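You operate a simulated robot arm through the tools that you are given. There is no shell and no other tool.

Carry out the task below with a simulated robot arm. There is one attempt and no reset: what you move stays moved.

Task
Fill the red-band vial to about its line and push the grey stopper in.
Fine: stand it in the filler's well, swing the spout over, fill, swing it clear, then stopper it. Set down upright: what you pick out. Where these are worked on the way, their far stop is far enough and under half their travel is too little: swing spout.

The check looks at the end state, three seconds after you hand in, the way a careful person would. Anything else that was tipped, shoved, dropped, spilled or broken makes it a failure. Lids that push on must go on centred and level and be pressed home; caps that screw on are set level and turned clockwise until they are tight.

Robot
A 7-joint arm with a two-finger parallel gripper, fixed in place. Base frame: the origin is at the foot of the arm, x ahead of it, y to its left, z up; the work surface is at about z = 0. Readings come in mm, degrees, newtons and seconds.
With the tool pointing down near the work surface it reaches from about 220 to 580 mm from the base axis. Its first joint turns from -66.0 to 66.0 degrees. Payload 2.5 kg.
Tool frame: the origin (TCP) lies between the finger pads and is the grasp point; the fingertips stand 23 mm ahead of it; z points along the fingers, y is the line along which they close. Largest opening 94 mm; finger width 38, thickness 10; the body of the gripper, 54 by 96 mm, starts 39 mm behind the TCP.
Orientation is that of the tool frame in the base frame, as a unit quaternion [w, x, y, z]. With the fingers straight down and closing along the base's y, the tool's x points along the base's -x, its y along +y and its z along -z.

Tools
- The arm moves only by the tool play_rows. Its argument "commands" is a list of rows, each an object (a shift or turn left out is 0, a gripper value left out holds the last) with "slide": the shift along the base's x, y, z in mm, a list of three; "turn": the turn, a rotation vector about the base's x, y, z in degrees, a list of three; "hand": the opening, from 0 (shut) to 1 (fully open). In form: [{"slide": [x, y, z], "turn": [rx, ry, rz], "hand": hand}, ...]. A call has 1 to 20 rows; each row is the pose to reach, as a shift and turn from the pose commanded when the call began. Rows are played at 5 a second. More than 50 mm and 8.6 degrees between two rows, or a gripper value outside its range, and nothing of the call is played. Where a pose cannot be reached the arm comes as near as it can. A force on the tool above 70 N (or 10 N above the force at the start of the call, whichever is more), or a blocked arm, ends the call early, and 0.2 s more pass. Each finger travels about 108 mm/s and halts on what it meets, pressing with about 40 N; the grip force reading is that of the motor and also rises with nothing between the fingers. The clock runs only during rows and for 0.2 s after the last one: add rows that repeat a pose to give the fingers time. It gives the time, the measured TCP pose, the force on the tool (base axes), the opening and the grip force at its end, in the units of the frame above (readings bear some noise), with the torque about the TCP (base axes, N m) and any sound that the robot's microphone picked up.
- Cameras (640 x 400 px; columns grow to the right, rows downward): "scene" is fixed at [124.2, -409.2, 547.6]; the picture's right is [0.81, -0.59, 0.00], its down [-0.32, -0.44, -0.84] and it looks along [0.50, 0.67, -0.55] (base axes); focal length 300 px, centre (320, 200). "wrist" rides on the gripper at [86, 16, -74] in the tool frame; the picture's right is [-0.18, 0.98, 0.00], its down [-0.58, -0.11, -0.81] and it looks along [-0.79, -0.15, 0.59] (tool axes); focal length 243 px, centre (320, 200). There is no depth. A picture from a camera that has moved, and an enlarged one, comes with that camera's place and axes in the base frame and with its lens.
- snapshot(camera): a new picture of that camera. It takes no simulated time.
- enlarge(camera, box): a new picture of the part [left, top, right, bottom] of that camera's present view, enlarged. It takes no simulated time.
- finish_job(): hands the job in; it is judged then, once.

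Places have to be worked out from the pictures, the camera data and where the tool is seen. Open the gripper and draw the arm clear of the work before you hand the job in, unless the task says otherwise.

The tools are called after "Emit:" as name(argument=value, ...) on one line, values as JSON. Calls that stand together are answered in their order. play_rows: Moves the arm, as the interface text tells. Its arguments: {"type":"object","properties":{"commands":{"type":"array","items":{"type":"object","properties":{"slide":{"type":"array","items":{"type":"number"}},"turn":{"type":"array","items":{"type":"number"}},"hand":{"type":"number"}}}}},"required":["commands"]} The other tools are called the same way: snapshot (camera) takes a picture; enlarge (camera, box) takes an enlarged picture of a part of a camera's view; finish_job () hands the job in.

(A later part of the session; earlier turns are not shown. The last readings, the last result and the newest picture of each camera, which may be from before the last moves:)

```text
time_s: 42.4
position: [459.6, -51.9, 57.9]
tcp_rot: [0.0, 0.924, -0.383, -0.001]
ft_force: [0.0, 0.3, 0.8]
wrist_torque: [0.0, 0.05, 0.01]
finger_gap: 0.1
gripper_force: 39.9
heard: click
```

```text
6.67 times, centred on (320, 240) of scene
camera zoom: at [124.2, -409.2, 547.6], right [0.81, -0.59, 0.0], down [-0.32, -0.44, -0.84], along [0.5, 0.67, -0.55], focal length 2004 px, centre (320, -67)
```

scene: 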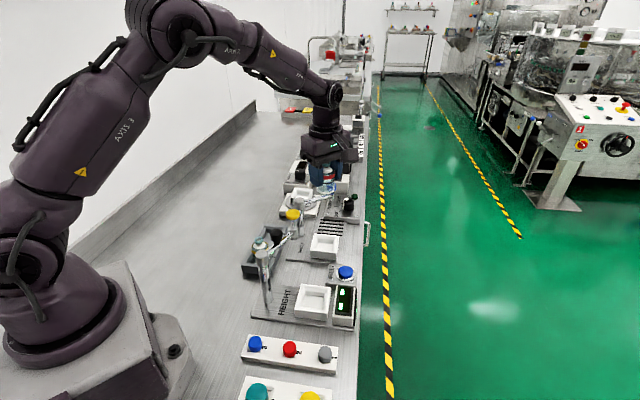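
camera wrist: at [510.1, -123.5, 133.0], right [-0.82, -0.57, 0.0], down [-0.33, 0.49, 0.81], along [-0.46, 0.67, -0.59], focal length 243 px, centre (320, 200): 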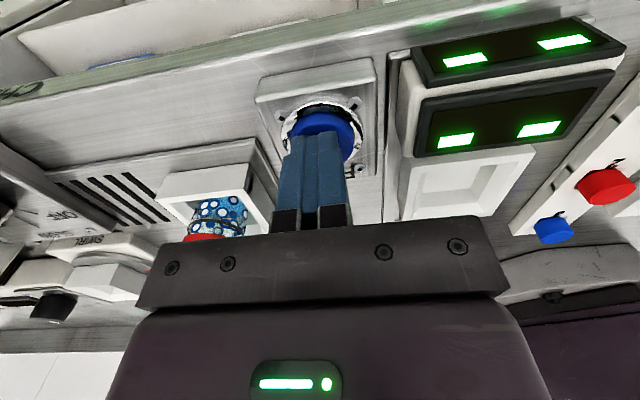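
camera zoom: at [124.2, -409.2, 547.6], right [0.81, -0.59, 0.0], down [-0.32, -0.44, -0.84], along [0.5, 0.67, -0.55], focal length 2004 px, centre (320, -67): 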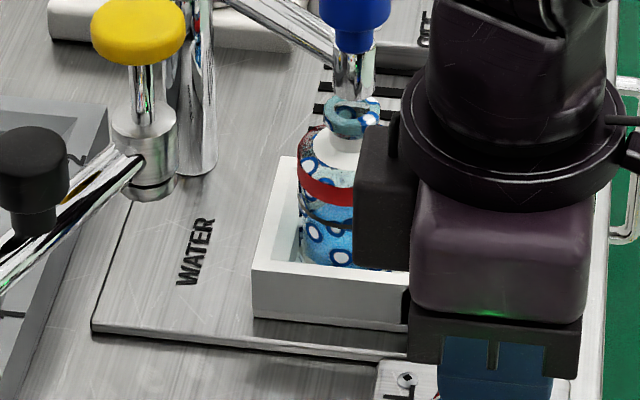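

The surface rose from about z 19 to z 24 with roughly 1.1 s of pressing, so about 4.4 mm/s, and the line is at z ≈ 44. I press for about 3 s more, which should stay below the line.

Emit:
play_rows(commands=[{"slide": [0, 0, -4]}, {"slide": [0, 0, -4]}, {"slide": [0, 0, -4]}, {"slide": [0, 0, -4]}, {"slide": [0, 0, -4]}, {"slide": [0, 0, -4]}, {"slide": [0, 0, -4]}, {"slide": [0, 0, -4]}, {"slide": [0, 0, -4]}, {"slide": [0, 0, -4]}, {"slide": [0, 0, -4]}, {"slide": [0, 0, -4]}, {"slide": [0, 0, -4]}, {"slide": [0, 0, -4]}, {"slide": [0, 0, 0]}, {"slide": [0, 0, 0]}])

Emit:
enlarge(camera="wrist", box=[190, 175, 280, 240])

Emit:
enlarge(camera="scene", box=[314, 230, 338, 254])

Emit:
enlarge(camera="scene", box=[290, 210, 350, 270])

```text
time_s: 45.8
position: [460.5, -49.5, 59.1]
tcp_rot: [0.0, 0.924, -0.382, -0.001]
ft_force: [0.4, 0.4, 0.0]
wrist_torque: [-0.02, 0.03, -0.01]
finger_gap: 0.1
gripper_force: 40.1
heard: click
```

```text
6.15 times, centred on (235, 208) of wrist
camera zoom: at [510.3, -123.6, 132.8], right [-0.82, -0.57, 0.0], down [-0.33, 0.49, 0.81], along [-0.46, 0.67, -0.59], focal length 1493 px, centre (843, 154)
```

zoom: 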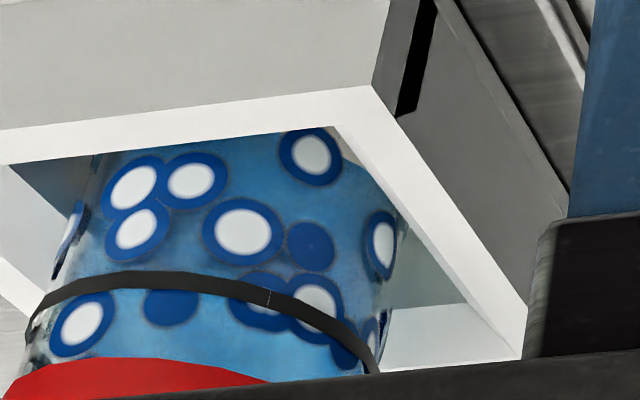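

```text
16.00 times, centred on (326, 242) of scene
camera zoom: at [124.2, -409.2, 547.6], right [0.81, -0.59, 0.0], down [-0.32, -0.44, -0.84], along [0.5, 0.67, -0.55], focal length 4808 px, centre (224, -472)
```

zoom: 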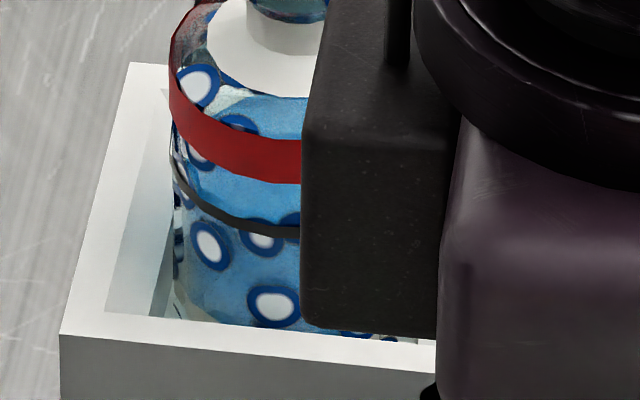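

```text
6.67 times, centred on (320, 240) of scene
camera zoom: at [124.2, -409.2, 547.6], right [0.81, -0.59, 0.0], down [-0.32, -0.44, -0.84], along [0.5, 0.67, -0.55], focal length 2004 px, centre (320, -67)
```

zoom: 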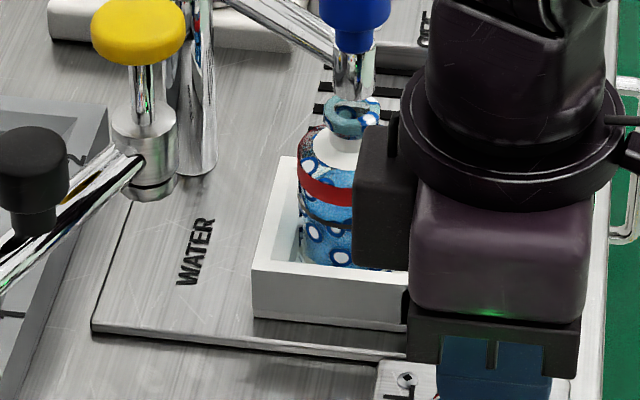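

The liquid is now close to the line. I zoom more tightly to compare the liquid's near edge with the black line.

Emit:
enlarge(camera="wrist", box=[200, 200, 250, 234])

Emit:
enlarge(camera="scene", box=[316, 233, 334, 250])

```text
11.76 times, centred on (225, 217) of wrist
camera zoom: at [510.3, -123.6, 132.8], right [-0.82, -0.57, 0.0], down [-0.33, 0.49, 0.81], along [-0.46, 0.67, -0.59], focal length 2854 px, centre (1438, 0)
```

zoom: 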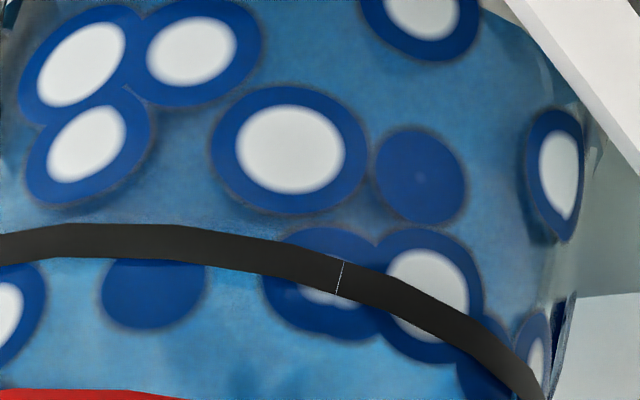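

```text
16.00 times, centred on (325, 242) of scene
camera zoom: at [124.2, -409.2, 547.6], right [0.81, -0.59, 0.0], down [-0.32, -0.44, -0.84], along [0.5, 0.67, -0.55], focal length 4808 px, centre (240, -464)
```

zoom: 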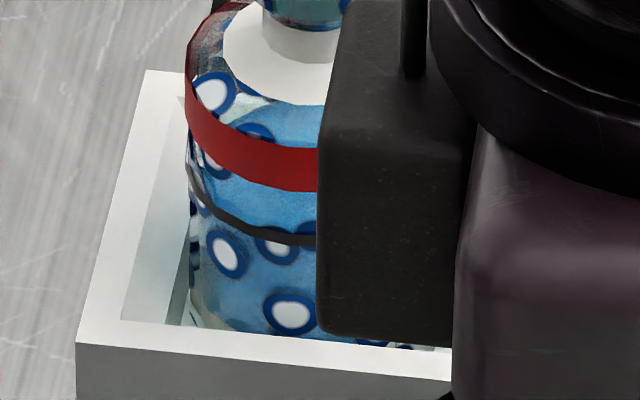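

I zoom even more on the zone just around the line to find the liquid's near edge.

Emit:
enlarge(camera="wrist", box=[200, 204, 224, 222])

Emit:
enlarge(camera="wrist", box=[222, 204, 250, 226])

Emit:
enlarge(camera="scene", box=[316, 240, 334, 252])

```text
16.00 times, centred on (212, 213) of wrist
camera zoom: at [510.3, -123.6, 132.8], right [-0.82, -0.57, 0.0], down [-0.33, 0.49, 0.81], along [-0.46, 0.67, -0.59], focal length 3882 px, centre (2048, -8)
```

zoom: 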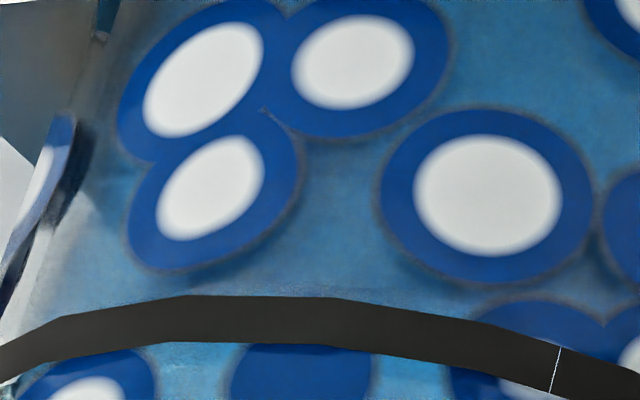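

```text
16.00 times, centred on (236, 215) of wrist
camera zoom: at [510.3, -123.6, 132.8], right [-0.82, -0.57, 0.0], down [-0.33, 0.49, 0.81], along [-0.46, 0.67, -0.59], focal length 3882 px, centre (1664, -40)
```

zoom: 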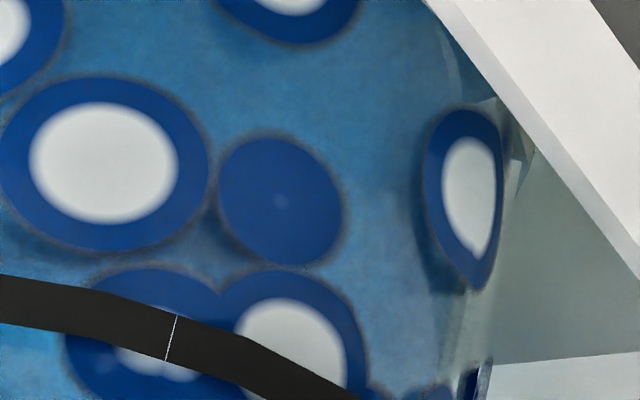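

```text
16.00 times, centred on (325, 246) of scene
camera zoom: at [124.2, -409.2, 547.6], right [0.81, -0.59, 0.0], down [-0.32, -0.44, -0.84], along [0.5, 0.67, -0.55], focal length 4808 px, centre (240, -536)
```

zoom: 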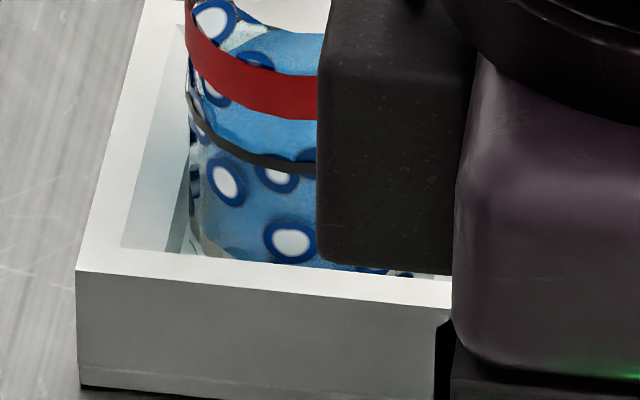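

The liquid's near edge sits just below or behind the line, so the level is roughly z 41 against 44 for the line. I lift the gripper out of the way for an unobstructed look at the level before topping up.

Emit:
play_rows(commands=[{"slide": [0, 0, 30]}, {"slide": [0, 0, 65]}, {"slide": [0, 0, 100]}, {"slide": [0, 0, 135]}, {"slide": [0, 0, 150]}, {"slide": [0, 0, 150]}])

Emit:
enlarge(camera="scene", box=[308, 212, 344, 257])

Emit:
enlarge(camera="scene", box=[312, 232, 342, 254])

Emit:
snapshot(camera="wrist")

```text
time_s: 47.2
position: [461.3, -50.8, 208.5]
tcp_rot: [0.0, 0.924, -0.382, 0.0]
ft_force: [0.9, -0.1, -0.3]
wrist_torque: [-0.02, 0.06, 0.0]
finger_gap: 0.0
gripper_force: 39.9
```

```text
8.89 times, centred on (326, 234) of scene
camera zoom: at [124.2, -409.2, 547.6], right [0.81, -0.59, 0.0], down [-0.32, -0.44, -0.84], along [0.5, 0.67, -0.55], focal length 2671 px, centre (267, -107)
```

zoom: 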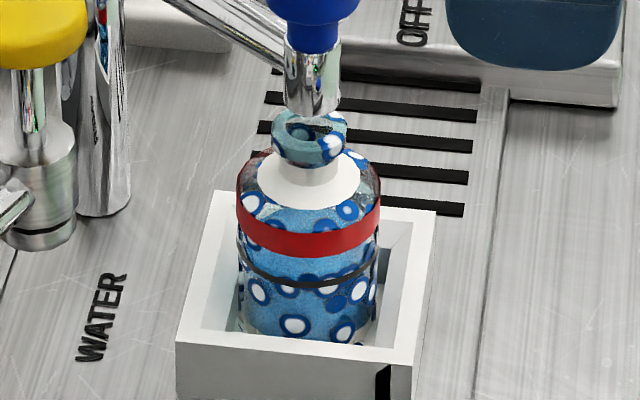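

```text
16.00 times, centred on (327, 243) of scene
camera zoom: at [124.2, -409.2, 547.6], right [0.81, -0.59, 0.0], down [-0.32, -0.44, -0.84], along [0.5, 0.67, -0.55], focal length 4808 px, centre (208, -488)
```

zoom: 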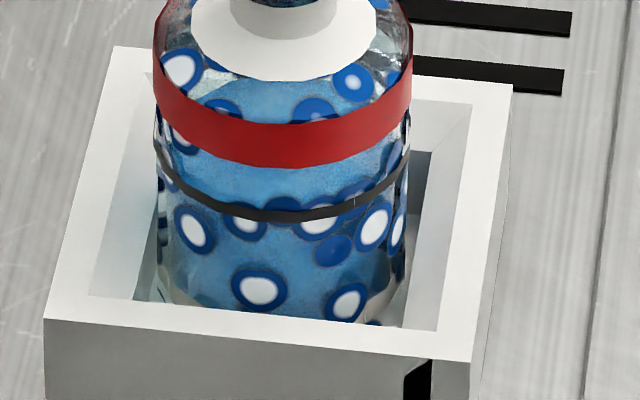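

```text
taken
camera wrist: at [510.5, -124.1, 283.6], right [-0.82, -0.57, 0.0], down [-0.33, 0.49, 0.81], along [-0.46, 0.67, -0.59], focal length 243 px, centre (320, 200)
```

wrist: 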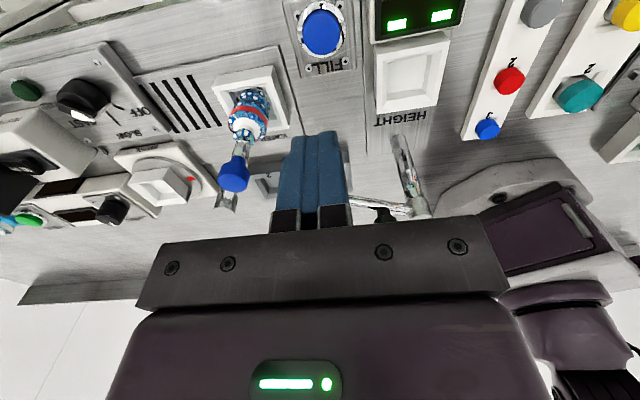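

In the open view the surface is at about z 40.7, some 3.5 mm under the line. I go back down and press for about 0.6 s more.

Emit:
play_rows(commands=[{"slide": [0, 0, -35]}, {"slide": [0, 0, -70]}, {"slide": [0, 0, -105]}, {"slide": [0, 0, -135]}, {"slide": [0, 0, -150]}, {"slide": [0, 0, -150]}, {"slide": [0, 0, -154]}, {"slide": [0, 0, -154]}, {"slide": [0, 0, -154]}, {"slide": [0, 0, -150]}, {"slide": [0, 0, -120]}, {"slide": [0, 0, -80]}, {"slide": [0, 0, -40]}, {"slide": [0, 0, 0]}, {"slide": [0, 0, 0]}])

Emit:
enlarge(camera="scene", box=[312, 232, 342, 254])

Emit:
enlarge(camera="scene", box=[290, 200, 354, 270])

```text
time_s: 50.4
position: [460.9, -51.1, 208.6]
tcp_rot: [0.0, 0.924, -0.382, -0.001]
ft_force: [-0.6, -0.3, -0.6]
wrist_torque: [-0.01, 0.03, 0.0]
finger_gap: 0.1
gripper_force: 40.1
heard: click
```

```text
16.00 times, centred on (327, 243) of scene
camera zoom: at [124.2, -409.2, 547.6], right [0.81, -0.59, 0.0], down [-0.32, -0.44, -0.84], along [0.5, 0.67, -0.55], focal length 4808 px, centre (208, -488)
```

zoom: 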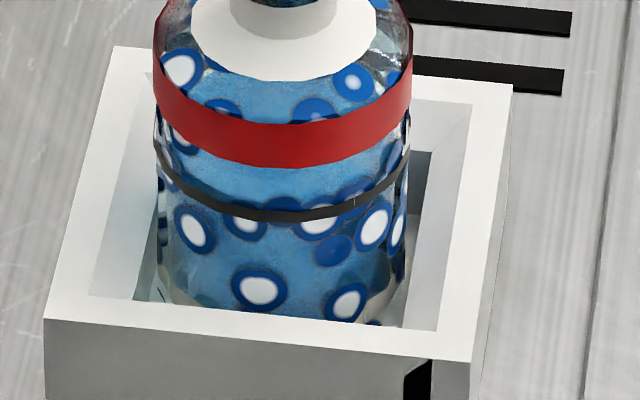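

```text
5.71 times, centred on (322, 235) of scene
camera zoom: at [124.2, -409.2, 547.6], right [0.81, -0.59, 0.0], down [-0.32, -0.44, -0.84], along [0.5, 0.67, -0.55], focal length 1717 px, centre (309, 0)
```

zoom: 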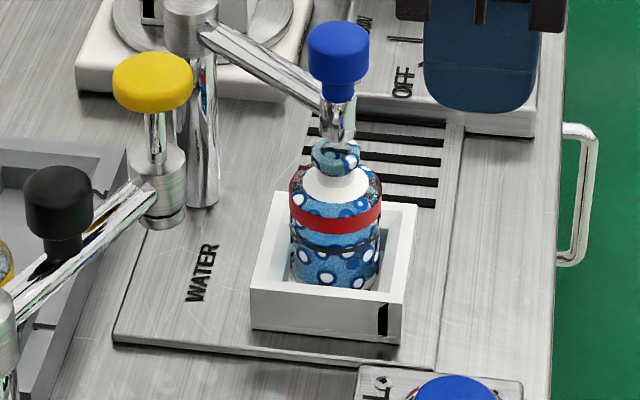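

The blue has risen. I check the level once more from the wrist camera's side.

Emit:
enlarge(camera="wrist", box=[215, 75, 285, 150])

Emit:
enlarge(camera="scene", box=[316, 228, 338, 242])

```text
5.33 times, centred on (250, 112) of wrist
camera zoom: at [511.1, -123.4, 283.1], right [-0.82, -0.57, 0.0], down [-0.33, 0.49, 0.81], along [-0.46, 0.67, -0.59], focal length 1294 px, centre (693, 667)
```

zoom: 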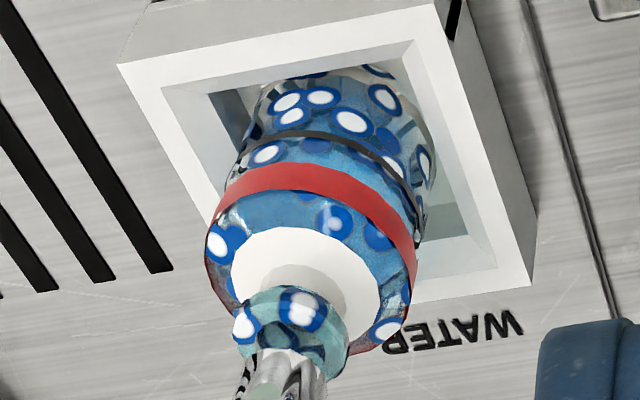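

```text
16.00 times, centred on (327, 235) of scene
camera zoom: at [124.2, -409.2, 547.6], right [0.81, -0.59, 0.0], down [-0.32, -0.44, -0.84], along [0.5, 0.67, -0.55], focal length 4808 px, centre (208, -360)
```

zoom: 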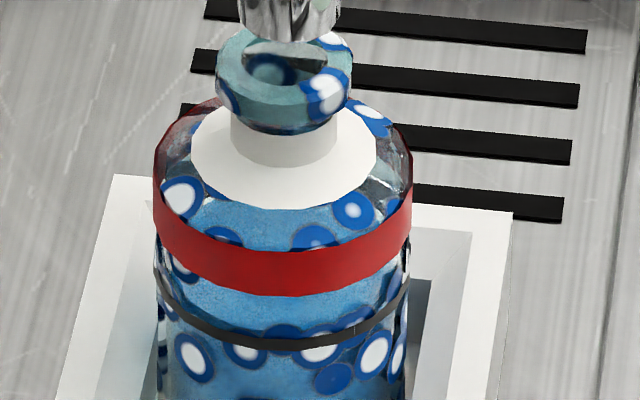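

The level is at the line within about a millimetre, and nothing is on the plate around the well. Now I move to the other side of the spout rod to swing it clear: over to (439.5, 91) and then down to rod height.

Emit:
play_rows(commands=[{"slide": [-4, 29, 0]}, {"slide": [-8, 58, 0]}, {"slide": [-12, 87, 0]}, {"slide": [-16, 116, 0]}, {"slide": [-20.5, 143.1, 0]}, {"slide": [-20.5, 143.1, 0]}])

Emit:
snapshot(camera="wrist")

Emit:
snapshot(camera="scene")

Emit:
enlarge(camera="scene", box=[250, 150, 380, 260])

```text
time_s: 51.8
position: [440.1, 92.2, 208.3]
tcp_rot: [-0.001, 0.924, -0.383, 0.0]
ft_force: [-0.2, 0.4, 0.3]
wrist_torque: [0.01, -0.01, -0.01]
finger_gap: 0.0
gripper_force: 40.0
```

```text
taken
camera wrist: at [490.0, 19.7, 282.6], right [-0.82, -0.57, 0.0], down [-0.33, 0.49, 0.81], along [-0.46, 0.67, -0.59], focal length 243 px, centre (320, 200)
```

wrist: 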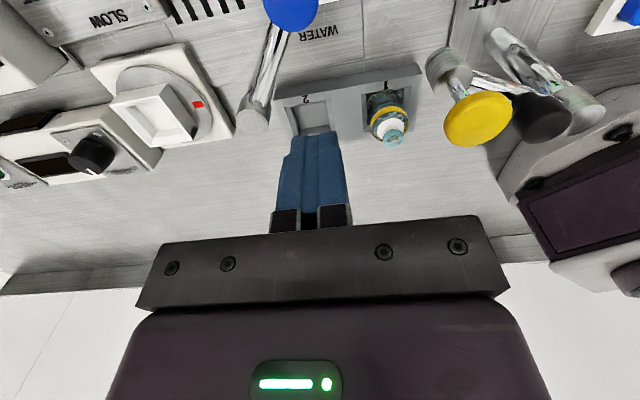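

```text
taken
```

scene: 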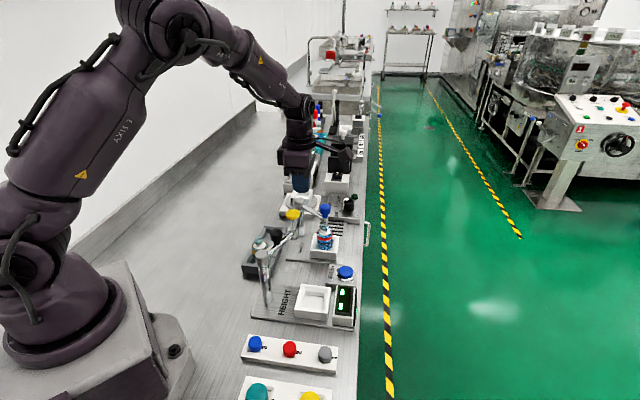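

```text
3.64 times, centred on (315, 205) of scene
camera zoom: at [124.2, -409.2, 547.6], right [0.81, -0.59, 0.0], down [-0.32, -0.44, -0.84], along [0.5, 0.67, -0.55], focal length 1093 px, centre (338, 182)
```

zoom: 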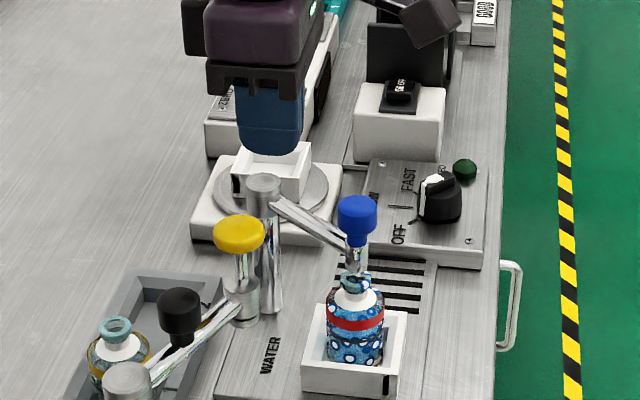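

The path down is clear of the gauge's yellow knob by nearly 20 mm. I descend to rod height.

Emit:
play_rows(commands=[{"slide": [2, 1, -25]}, {"slide": [2, 1, -50]}, {"slide": [2, 1, -75]}, {"slide": [2, 1, -92.5]}, {"slide": [2, 1, -92.5]}])

Emit:
enlarge(camera="scene", box=[260, 160, 370, 260])

Emit:
snapshot(camera="wrist")

```text
time_s: 53.0
position: [441.4, 94.2, 116.4]
tcp_rot: [0.0, 0.924, -0.382, 0.0]
ft_force: [0.6, 0.2, -0.3]
wrist_torque: [-0.02, -0.01, -0.02]
finger_gap: 0.0
gripper_force: 40.5
```

```text
4.00 times, centred on (315, 210) of scene
camera zoom: at [124.2, -409.2, 547.6], right [0.81, -0.59, 0.0], down [-0.32, -0.44, -0.84], along [0.5, 0.67, -0.55], focal length 1202 px, centre (340, 160)
```

zoom: 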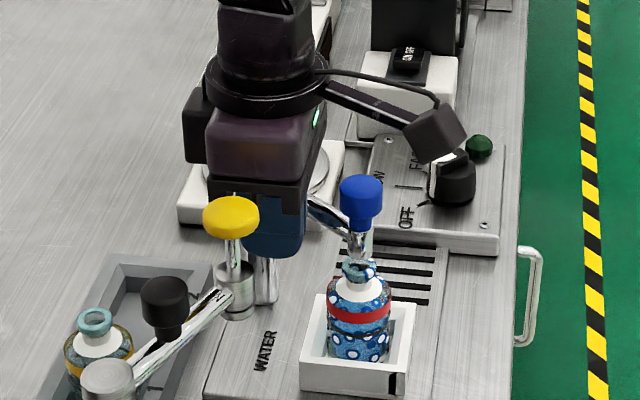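

```text
taken
camera wrist: at [491.7, 20.4, 190.0], right [-0.82, -0.57, 0.0], down [-0.33, 0.49, 0.81], along [-0.46, 0.67, -0.59], focal length 243 px, centre (320, 200)
```

wrist: 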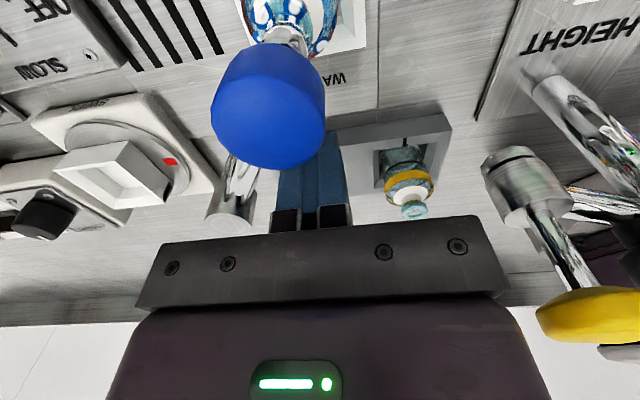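

I push the rod counter-clockwise along its arc, first to about -60°, and check.

Emit:
play_rows(commands=[{"slide": [4, 0.3, 0]}, {"slide": [7.7, 0.6, 0]}, {"slide": [12, 0, 0]}, {"slide": [16, -0.6, 0]}, {"slide": [20.3, -1, 0]}, {"slide": [26, -0.4, 0]}, {"slide": [32.1, 0.3, 0]}, {"slide": [32.1, 0.3, 0]}])

Emit:
enlarge(camera="scene", box=[260, 160, 370, 260])

```text
time_s: 54.8
position: [473.8, 93.5, 115.5]
tcp_rot: [0.0, 0.925, -0.381, 0.0]
ft_force: [-0.6, -0.3, 1.1]
wrist_torque: [0.02, -0.04, 0.0]
finger_gap: 0.1
gripper_force: 40.1
```

```text
4.00 times, centred on (315, 210) of scene
camera zoom: at [124.2, -409.2, 547.6], right [0.81, -0.59, 0.0], down [-0.32, -0.44, -0.84], along [0.5, 0.67, -0.55], focal length 1202 px, centre (340, 160)
```

zoom: 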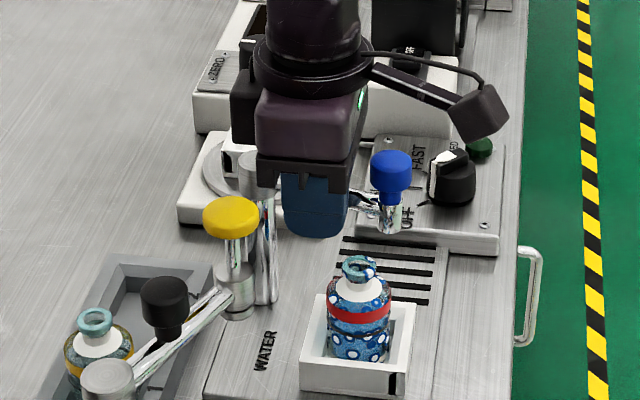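

The spout is swinging clear and the vial is untouched. I continue along the arc toward its original place.

Emit:
play_rows(commands=[{"slide": [5.8, 2, 0]}, {"slide": [11.5, 4, 0]}, {"slide": [15.7, 6, 0]}, {"slide": [19.8, 7.9, 0]}, {"slide": [22.8, 9.3, 0]}, {"slide": [25.8, 10.8, 0]}, {"slide": [28.9, 12.8, 0]}, {"slide": [31.9, 14.8, 0]}, {"slide": [31.9, 14.8, 0]}])

Emit:
enlarge(camera="scene", box=[260, 150, 380, 260])

```text
time_s: 56.8
position: [506.6, 108.3, 114.8]
tcp_rot: [0.0, 0.924, -0.382, 0.0]
ft_force: [-0.5, -0.1, 0.2]
wrist_torque: [0.03, 0.02, -0.01]
finger_gap: 0.1
gripper_force: 39.6
```

```text
3.64 times, centred on (320, 205) of scene
camera zoom: at [124.2, -409.2, 547.6], right [0.81, -0.59, 0.0], down [-0.32, -0.44, -0.84], along [0.5, 0.67, -0.55], focal length 1093 px, centre (320, 182)
```

zoom: 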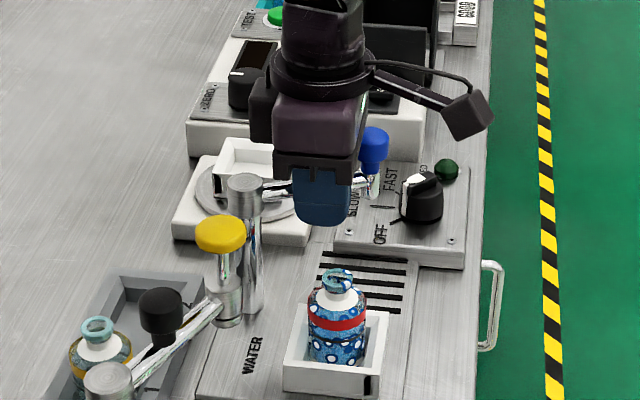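

I push on in small steps until the stop is felt.

Emit:
play_rows(commands=[{"slide": [2.4, 2, 0]}, {"slide": [4.7, 4.2, 0]}, {"slide": [5.7, 5.4, 0]}, {"slide": [5.7, 5.4, 0]}])

Emit:
enlarge(camera="scene", box=[260, 150, 380, 260])

```text
time_s: 57.8
position: [511.6, 114.0, 116.0]
tcp_rot: [0.0, 0.924, -0.383, 0.0]
ft_force: [0.1, -0.6, 0.3]
wrist_torque: [0.0, -0.02, 0.0]
finger_gap: 0.1
gripper_force: 40.5
```

```text
3.64 times, centred on (320, 205) of scene
camera zoom: at [124.2, -409.2, 547.6], right [0.81, -0.59, 0.0], down [-0.32, -0.44, -0.84], along [0.5, 0.67, -0.55], focal length 1093 px, centre (320, 182)
```

zoom: 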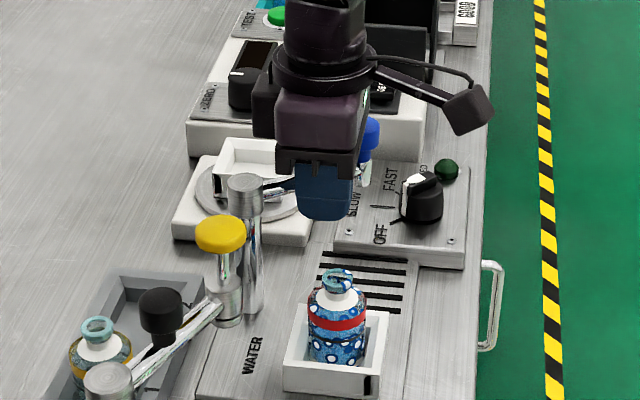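

The knob's edge is back where it started, but I feel no stop yet, so I push a little further.

Emit:
play_rows(commands=[{"slide": [0.6, 0.7, 0]}, {"slide": [1.2, 1.3, 0]}, {"slide": [1.9, 2.2, 0]}, {"slide": [1.9, 2.2, 0]}])

Emit:
enlarge(camera="scene", box=[300, 160, 364, 220])

```text
time_s: 58.8
position: [514.2, 114.7, 115.3]
tcp_rot: [0.002, 0.924, -0.383, 0.001]
ft_force: [-13.9, -15.4, 15.1]
wrist_torque: [0.27, 0.15, 0.39]
finger_gap: 0.0
gripper_force: 40.1
```

```text
6.67 times, centred on (332, 190) of scene
camera zoom: at [124.1, -409.2, 547.6], right [0.81, -0.59, 0.0], down [-0.32, -0.44, -0.84], along [0.5, 0.67, -0.55], focal length 2004 px, centre (240, 267)
```

zoom: 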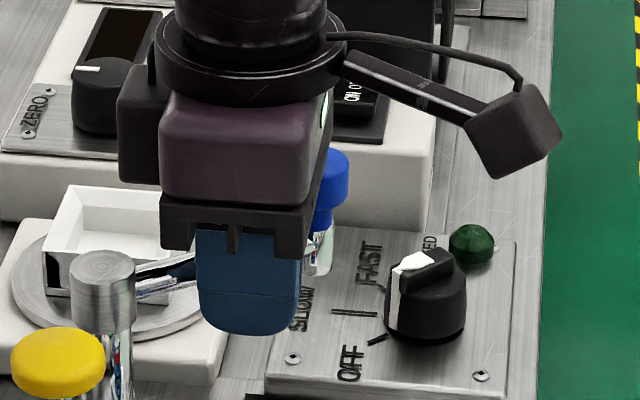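

The stop is felt, about 21 N sideways, so the spout is fully clear. I back off and lift away, then check that the spout and the vial stay put.

Emit:
play_rows(commands=[{"slide": [-0.8, -3, 0]}, {"slide": [-2, -8, 0]}, {"slide": [-4, -16, 0]}, {"slide": [-4, -16, 10]}, {"slide": [-4, -16, 40]}, {"slide": [-4, -16, 75]}, {"slide": [-4, -16, 104]}, {"slide": [-4, -16, 104]}])

Emit:
enlarge(camera="scene", box=[280, 160, 380, 260])

```text
time_s: 60.6
position: [510.2, 102.5, 220.7]
tcp_rot: [-0.001, 0.924, -0.383, 0.0]
ft_force: [0.0, 0.1, 0.2]
wrist_torque: [-0.01, -0.01, -0.01]
finger_gap: 0.1
gripper_force: 39.9
```

```text
4.00 times, centred on (330, 210) of scene
camera zoom: at [124.2, -409.2, 547.6], right [0.81, -0.59, 0.0], down [-0.32, -0.44, -0.84], along [0.5, 0.67, -0.55], focal length 1202 px, centre (280, 160)
```

zoom: 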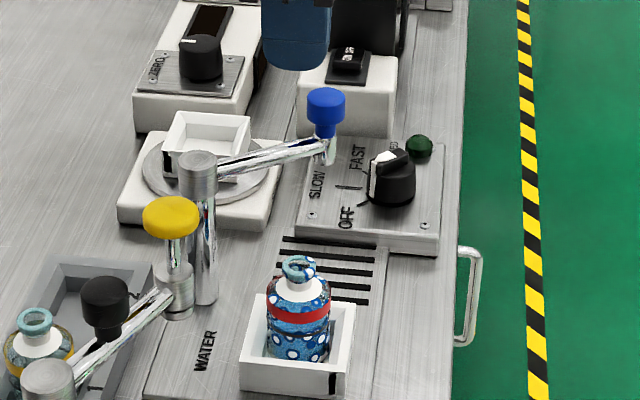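

The spout is back at its clear stop and the vial stands undisturbed. I now travel high to above the grey stopper, turning back 45° and opening the fingers to about 52 mm.

Emit:
play_rows(commands=[{"slide": [-20, -27, 0], "turn": [0, 0, -4.5]}, {"slide": [-40, -54, 0], "turn": [0, 0, -9]}, {"slide": [-59, -81, 0], "turn": [0, 0, -13.5]}, {"slide": [-79, -109, 0], "turn": [0, 0, -18]}, {"slide": [-99, -136, 0], "turn": [0, 0, -22.5], "hand": 0.3}, {"slide": [-119, -163, 0], "turn": [0, 0, -27], "hand": 0.55}, {"slide": [-139, -190, 0], "turn": [0, 0, -31.5], "hand": 0.55}, {"slide": [-159, -217, 0], "turn": [0, 0, -36], "hand": 0.55}, {"slide": [-178, -245, 0], "turn": [0, 0, -40.5], "hand": 0.55}, {"slide": [-198.3, -271.6, 0], "turn": [0, 0, -45], "hand": 0.55}, {"slide": [-198.3, -271.6, -50], "turn": [0, 0, -45], "hand": 0.55}, {"slide": [-198.3, -271.6, -90], "turn": [0, 0, -45], "hand": 0.55}, {"slide": [-198.3, -271.6, -120], "turn": [0, 0, -45], "hand": 0.55}, {"slide": [-198.3, -271.6, -120], "turn": [0, 0, -45], "hand": 0.55}])

Emit:
snapshot(camera="wrist")

Emit:
enlarge(camera="scene", box=[270, 290, 370, 370])

Emit:
enlarge(camera="scene", box=[308, 212, 344, 257])

```text
time_s: 63.6
position: [312.3, -171.7, 100.4]
tcp_rot: [0.0, 0.708, -0.707, 0.0]
ft_force: [0.0, -0.1, 0.1]
wrist_torque: [0.02, 0.0, -0.01]
finger_gap: 51.7
gripper_force: 0.1
```

```text
taken
camera wrist: at [294.9, -258.0, 175.4], right [-0.98, 0.18, 0.0], down [0.11, 0.58, 0.81], along [0.15, 0.79, -0.59], focal length 243 px, centre (320, 200)
```

wrist: 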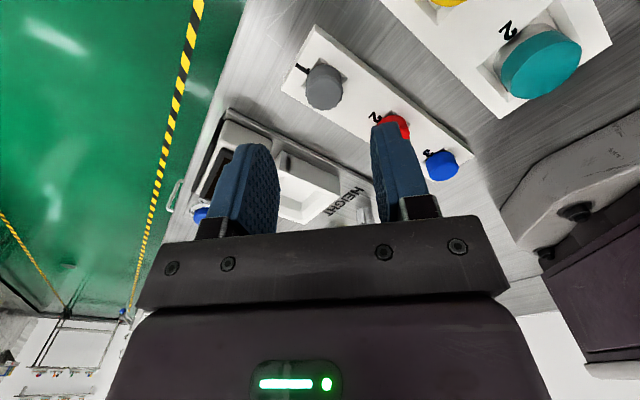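

```text
5.00 times, centred on (320, 330) of scene
camera zoom: at [124.2, -409.2, 547.6], right [0.81, -0.59, 0.0], down [-0.32, -0.44, -0.84], along [0.5, 0.67, -0.55], focal length 1503 px, centre (320, -450)
```

zoom: 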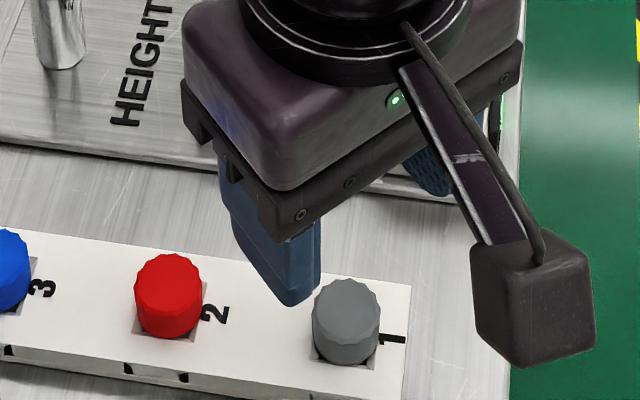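

```text
8.89 times, centred on (326, 234) of scene
camera zoom: at [124.2, -409.2, 547.6], right [0.81, -0.59, 0.0], down [-0.32, -0.44, -0.84], along [0.5, 0.67, -0.55], focal length 2671 px, centre (267, -107)
```

zoom: 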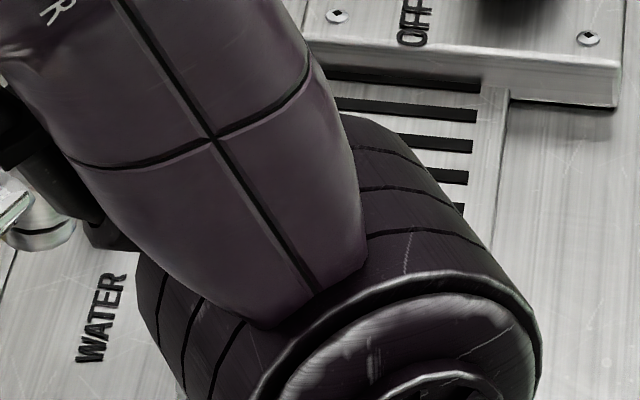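

The grey stopper lies between the open fingers' lines. I zoom on it to refine its centre before descending.

Emit:
enlarge(camera="wrist", box=[280, 50, 376, 130])

Emit:
enlarge(camera="scene", box=[305, 335, 353, 370])

```text
5.00 times, centred on (328, 90) of wrist
camera zoom: at [294.9, -258.0, 175.4], right [-0.98, 0.18, 0.0], down [0.11, 0.58, 0.81], along [0.15, 0.79, -0.59], focal length 1213 px, centre (280, 750)
```

zoom: 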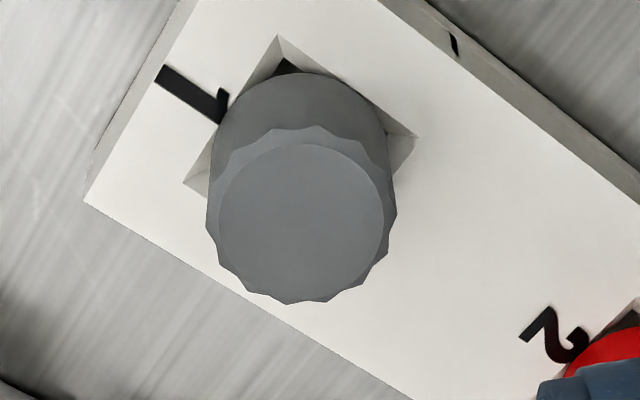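

```text
11.43 times, centred on (329, 352) of scene
camera zoom: at [124.2, -409.2, 547.6], right [0.81, -0.59, 0.0], down [-0.32, -0.44, -0.84], along [0.5, 0.67, -0.55], focal length 3434 px, centre (217, -1543)
```

zoom: 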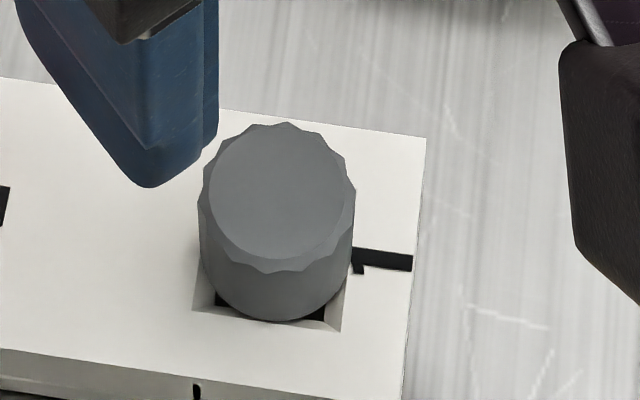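

Combining the views, the stopper is at about (309.0, -172.4) with its top at z ≈ 26. I correct by -1.8 mm in x and descend so the fingertips straddle it just above the rack.

Emit:
play_rows(commands=[{"slide": [-1.8, 0.4, -20]}, {"slide": [-1.8, 0.4, -40]}, {"slide": [-1.8, 0.4, -55]}, {"slide": [-1.8, 0.4, -63.5]}, {"slide": [-1.8, 0.4, -63.5]}])

Emit:
snapshot(camera="wrist")

Emit:
enlarge(camera="scene", box=[295, 325, 359, 370])

```text
time_s: 64.8
position: [310.3, -172.4, 36.1]
tcp_rot: [0.0, 0.708, -0.706, 0.0]
ft_force: [-1.4, -0.2, 0.6]
wrist_torque: [0.02, 0.0, 0.02]
finger_gap: 51.7
gripper_force: 0.0
```

```text
taken
camera wrist: at [293.4, -258.4, 111.2], right [-0.98, 0.18, 0.0], down [0.11, 0.58, 0.81], along [0.15, 0.79, -0.59], focal length 243 px, centre (320, 200)
```

wrist: 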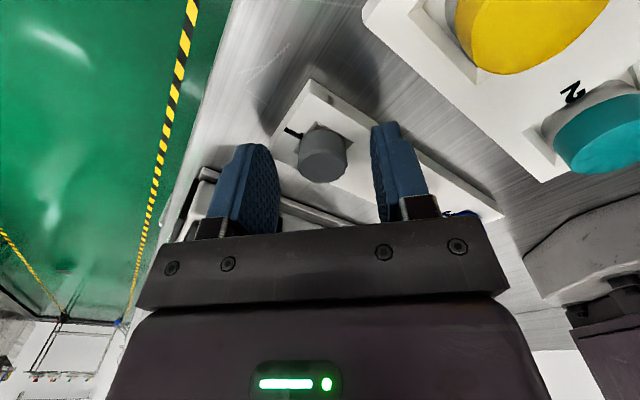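

```text
8.89 times, centred on (327, 348) of scene
camera zoom: at [124.2, -409.2, 547.6], right [0.81, -0.59, 0.0], down [-0.32, -0.44, -0.84], along [0.5, 0.67, -0.55], focal length 2671 px, centre (258, -1111)
```

zoom: 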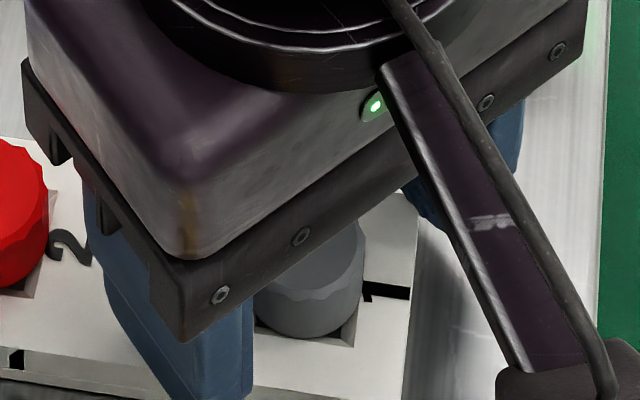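

The stopper is centred between the pads. I close on it.

Emit:
play_rows(commands=[{"slide": [0, 0, 0], "hand": 0.35}, {"slide": [0, 0, 0], "hand": 0.2}, {"slide": [0, 0, 0], "hand": 0.1}, {"slide": [0, 0, 0], "hand": 0.1}, {"slide": [0, 0, 0], "hand": 0.1}])

Emit:
enlarge(camera="wrist", box=[260, 90, 390, 240])

```text
time_s: 66.0
position: [309.9, -171.0, 35.2]
tcp_rot: [0.0, 0.707, -0.707, 0.001]
ft_force: [-1.5, 0.5, 0.4]
wrist_torque: [0.01, 0.05, -0.02]
finger_gap: 21.0
gripper_force: 39.8
```

```text
2.67 times, centred on (325, 165) of wrist
camera zoom: at [293.3, -258.4, 111.4], right [-0.98, 0.18, 0.0], down [0.11, 0.58, 0.81], along [0.15, 0.79, -0.59], focal length 647 px, centre (307, 293)
```

zoom: 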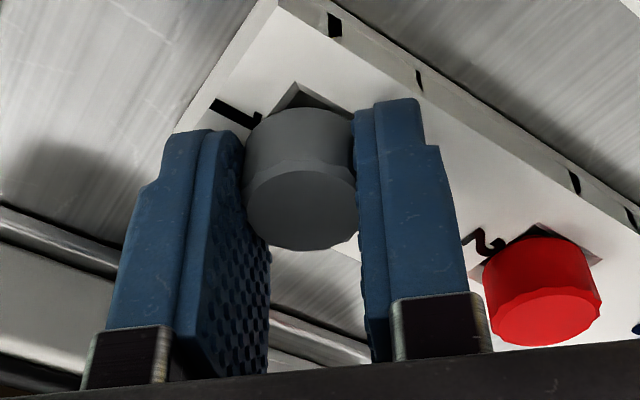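

It is gripped (gap 21.0 mm, 40 N). I lift it straight out of the rack and look at how it sits in the fingers.

Emit:
play_rows(commands=[{"slide": [0, 0, 4]}, {"slide": [0, 0, 10]}, {"slide": [0, 0, 20]}, {"slide": [0, 0, 45]}, {"slide": [0, 0, 80]}, {"slide": [0, 0, 120]}, {"slide": [0, 0, 160]}, {"slide": [0, 0, 193.5]}, {"slide": [0, 0, 193.5]}])

Emit:
enlarge(camera="wrist", box=[260, 90, 390, 240])

Emit:
enlarge(camera="scene", box=[290, 200, 390, 280])

Emit:
snapshot(camera="scene")

```text
time_s: 68.0
position: [308.1, -170.8, 229.6]
tcp_rot: [0.0, 0.708, -0.707, 0.0]
ft_force: [-0.2, 0.5, 0.0]
wrist_torque: [0.05, -0.03, -0.03]
finger_gap: 20.8
gripper_force: 40.3
```

```text
2.67 times, centred on (325, 165) of wrist
camera zoom: at [293.1, -257.8, 305.7], right [-0.98, 0.18, 0.0], down [0.11, 0.58, 0.81], along [0.15, 0.79, -0.59], focal length 647 px, centre (307, 293)
```

zoom: 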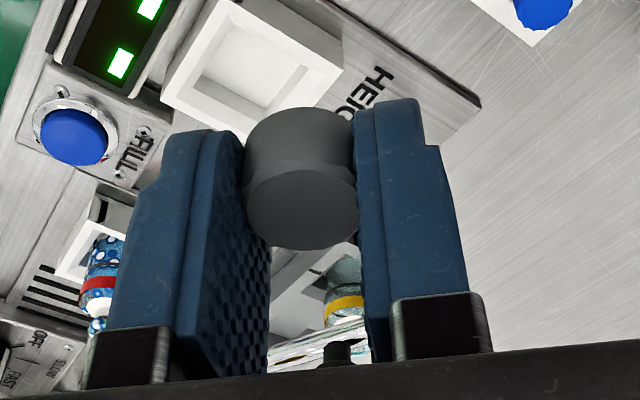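

```text
5.00 times, centred on (340, 240) of scene
camera zoom: at [124.2, -409.2, 547.6], right [0.81, -0.59, 0.0], down [-0.32, -0.44, -0.84], along [0.5, 0.67, -0.55], focal length 1503 px, centre (220, 0)
```

zoom: 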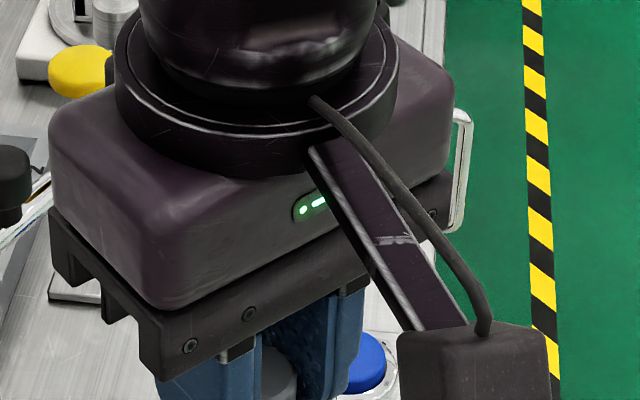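

```text
taken
```

scene: 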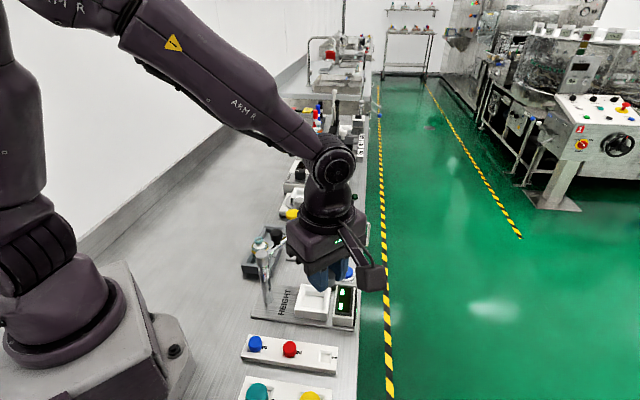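

The stopper is held level and its rack place is empty. I carry it high to above the vial at about (481.4, 57.0).

Emit:
play_rows(commands=[{"slide": [19, 25.5, 0]}, {"slide": [38, 51, 0]}, {"slide": [57.5, 76.5, 0]}, {"slide": [76.6, 102, 0]}, {"slide": [95.8, 127.5, 0]}, {"slide": [115, 153, 0]}, {"slide": [134, 178.4, 0]}, {"slide": [153.2, 203.9, 0]}, {"slide": [172.4, 229.4, 0]}, {"slide": [172.4, 229.4, 0]}, {"slide": [172.4, 229.4, 0]}])

Emit:
snapshot(camera="wrist")

Emit:
enlarge(camera="scene", box=[280, 150, 380, 260])

```text
time_s: 70.4
position: [481.3, 58.7, 231.0]
tcp_rot: [0.0, 0.707, -0.707, 0.0]
ft_force: [-0.3, 0.0, 0.2]
wrist_torque: [-0.01, 0.01, 0.0]
finger_gap: 20.9
gripper_force: 39.7
```

```text
taken
camera wrist: at [465.6, -28.4, 304.6], right [-0.98, 0.18, 0.0], down [0.11, 0.58, 0.81], along [0.15, 0.79, -0.59], focal length 243 px, centre (320, 200)
```

wrist: 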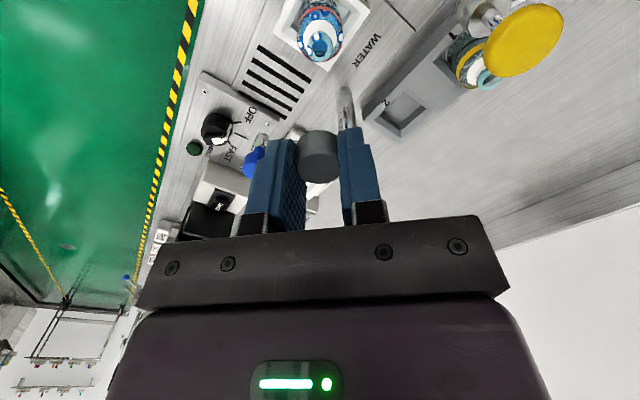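

```text
3.64 times, centred on (330, 205) of scene
camera zoom: at [124.2, -409.2, 547.6], right [0.81, -0.59, 0.0], down [-0.32, -0.44, -0.84], along [0.5, 0.67, -0.55], focal length 1093 px, centre (284, 182)
```

zoom: 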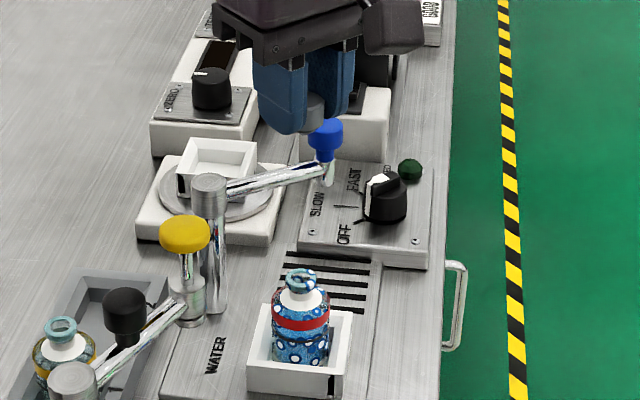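

I zoom on the stopper and the mouth in both views to compare their alignment.

Emit:
enlarge(camera="scene", box=[310, 160, 350, 190])

Emit:
enlarge(camera="wrist", box=[280, 0, 370, 70])

Emit:
enlarge(camera="wrist", box=[275, 115, 365, 190])

Emit:
enlarge(camera="scene", box=[312, 215, 340, 237])

```text
13.33 times, centred on (330, 175) of scene
camera zoom: at [124.2, -409.2, 547.6], right [0.81, -0.59, 0.0], down [-0.32, -0.44, -0.84], along [0.5, 0.67, -0.55], focal length 4007 px, centre (187, 533)
```

zoom: 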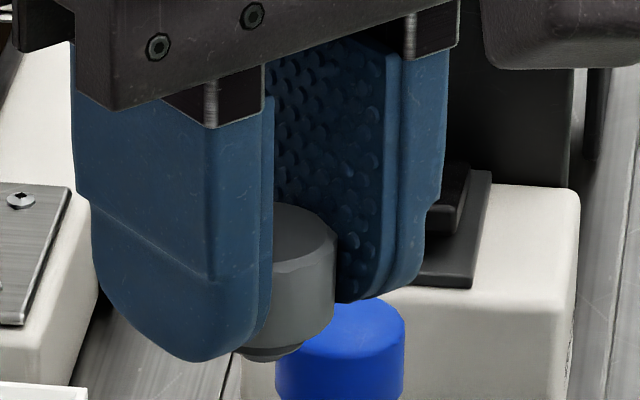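

```text
5.71 times, centred on (325, 35) of wrist
camera zoom: at [465.6, -28.4, 304.6], right [-0.98, 0.18, 0.0], down [0.11, 0.58, 0.81], along [0.15, 0.79, -0.59], focal length 1386 px, centre (291, 1143)
```

zoom: 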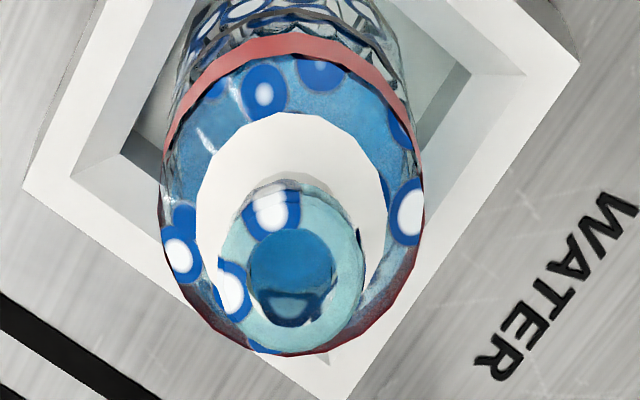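

```text
5.33 times, centred on (320, 152) of wrist
camera zoom: at [465.6, -28.4, 304.6], right [-0.98, 0.18, 0.0], down [0.11, 0.58, 0.81], along [0.15, 0.79, -0.59], focal length 1294 px, centre (320, 453)
```

zoom: 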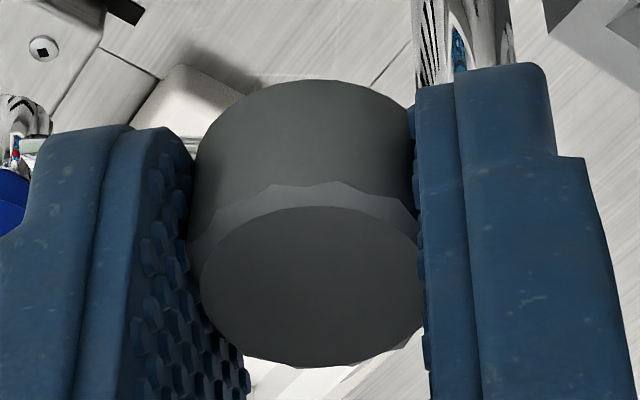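

```text
16.00 times, centred on (326, 226) of scene
camera zoom: at [124.2, -409.2, 547.6], right [0.81, -0.59, 0.0], down [-0.32, -0.44, -0.84], along [0.5, 0.67, -0.55], focal length 4808 px, centre (224, -216)
```

zoom: 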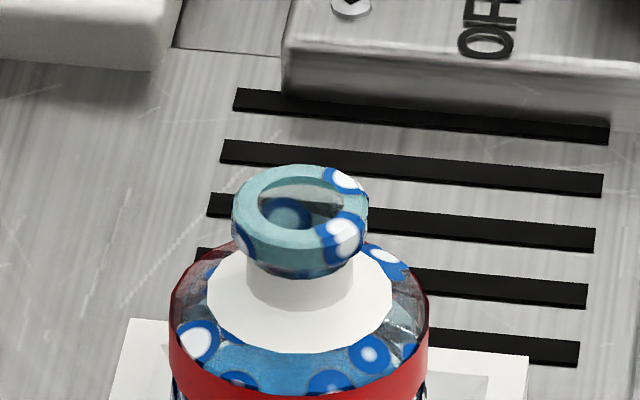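

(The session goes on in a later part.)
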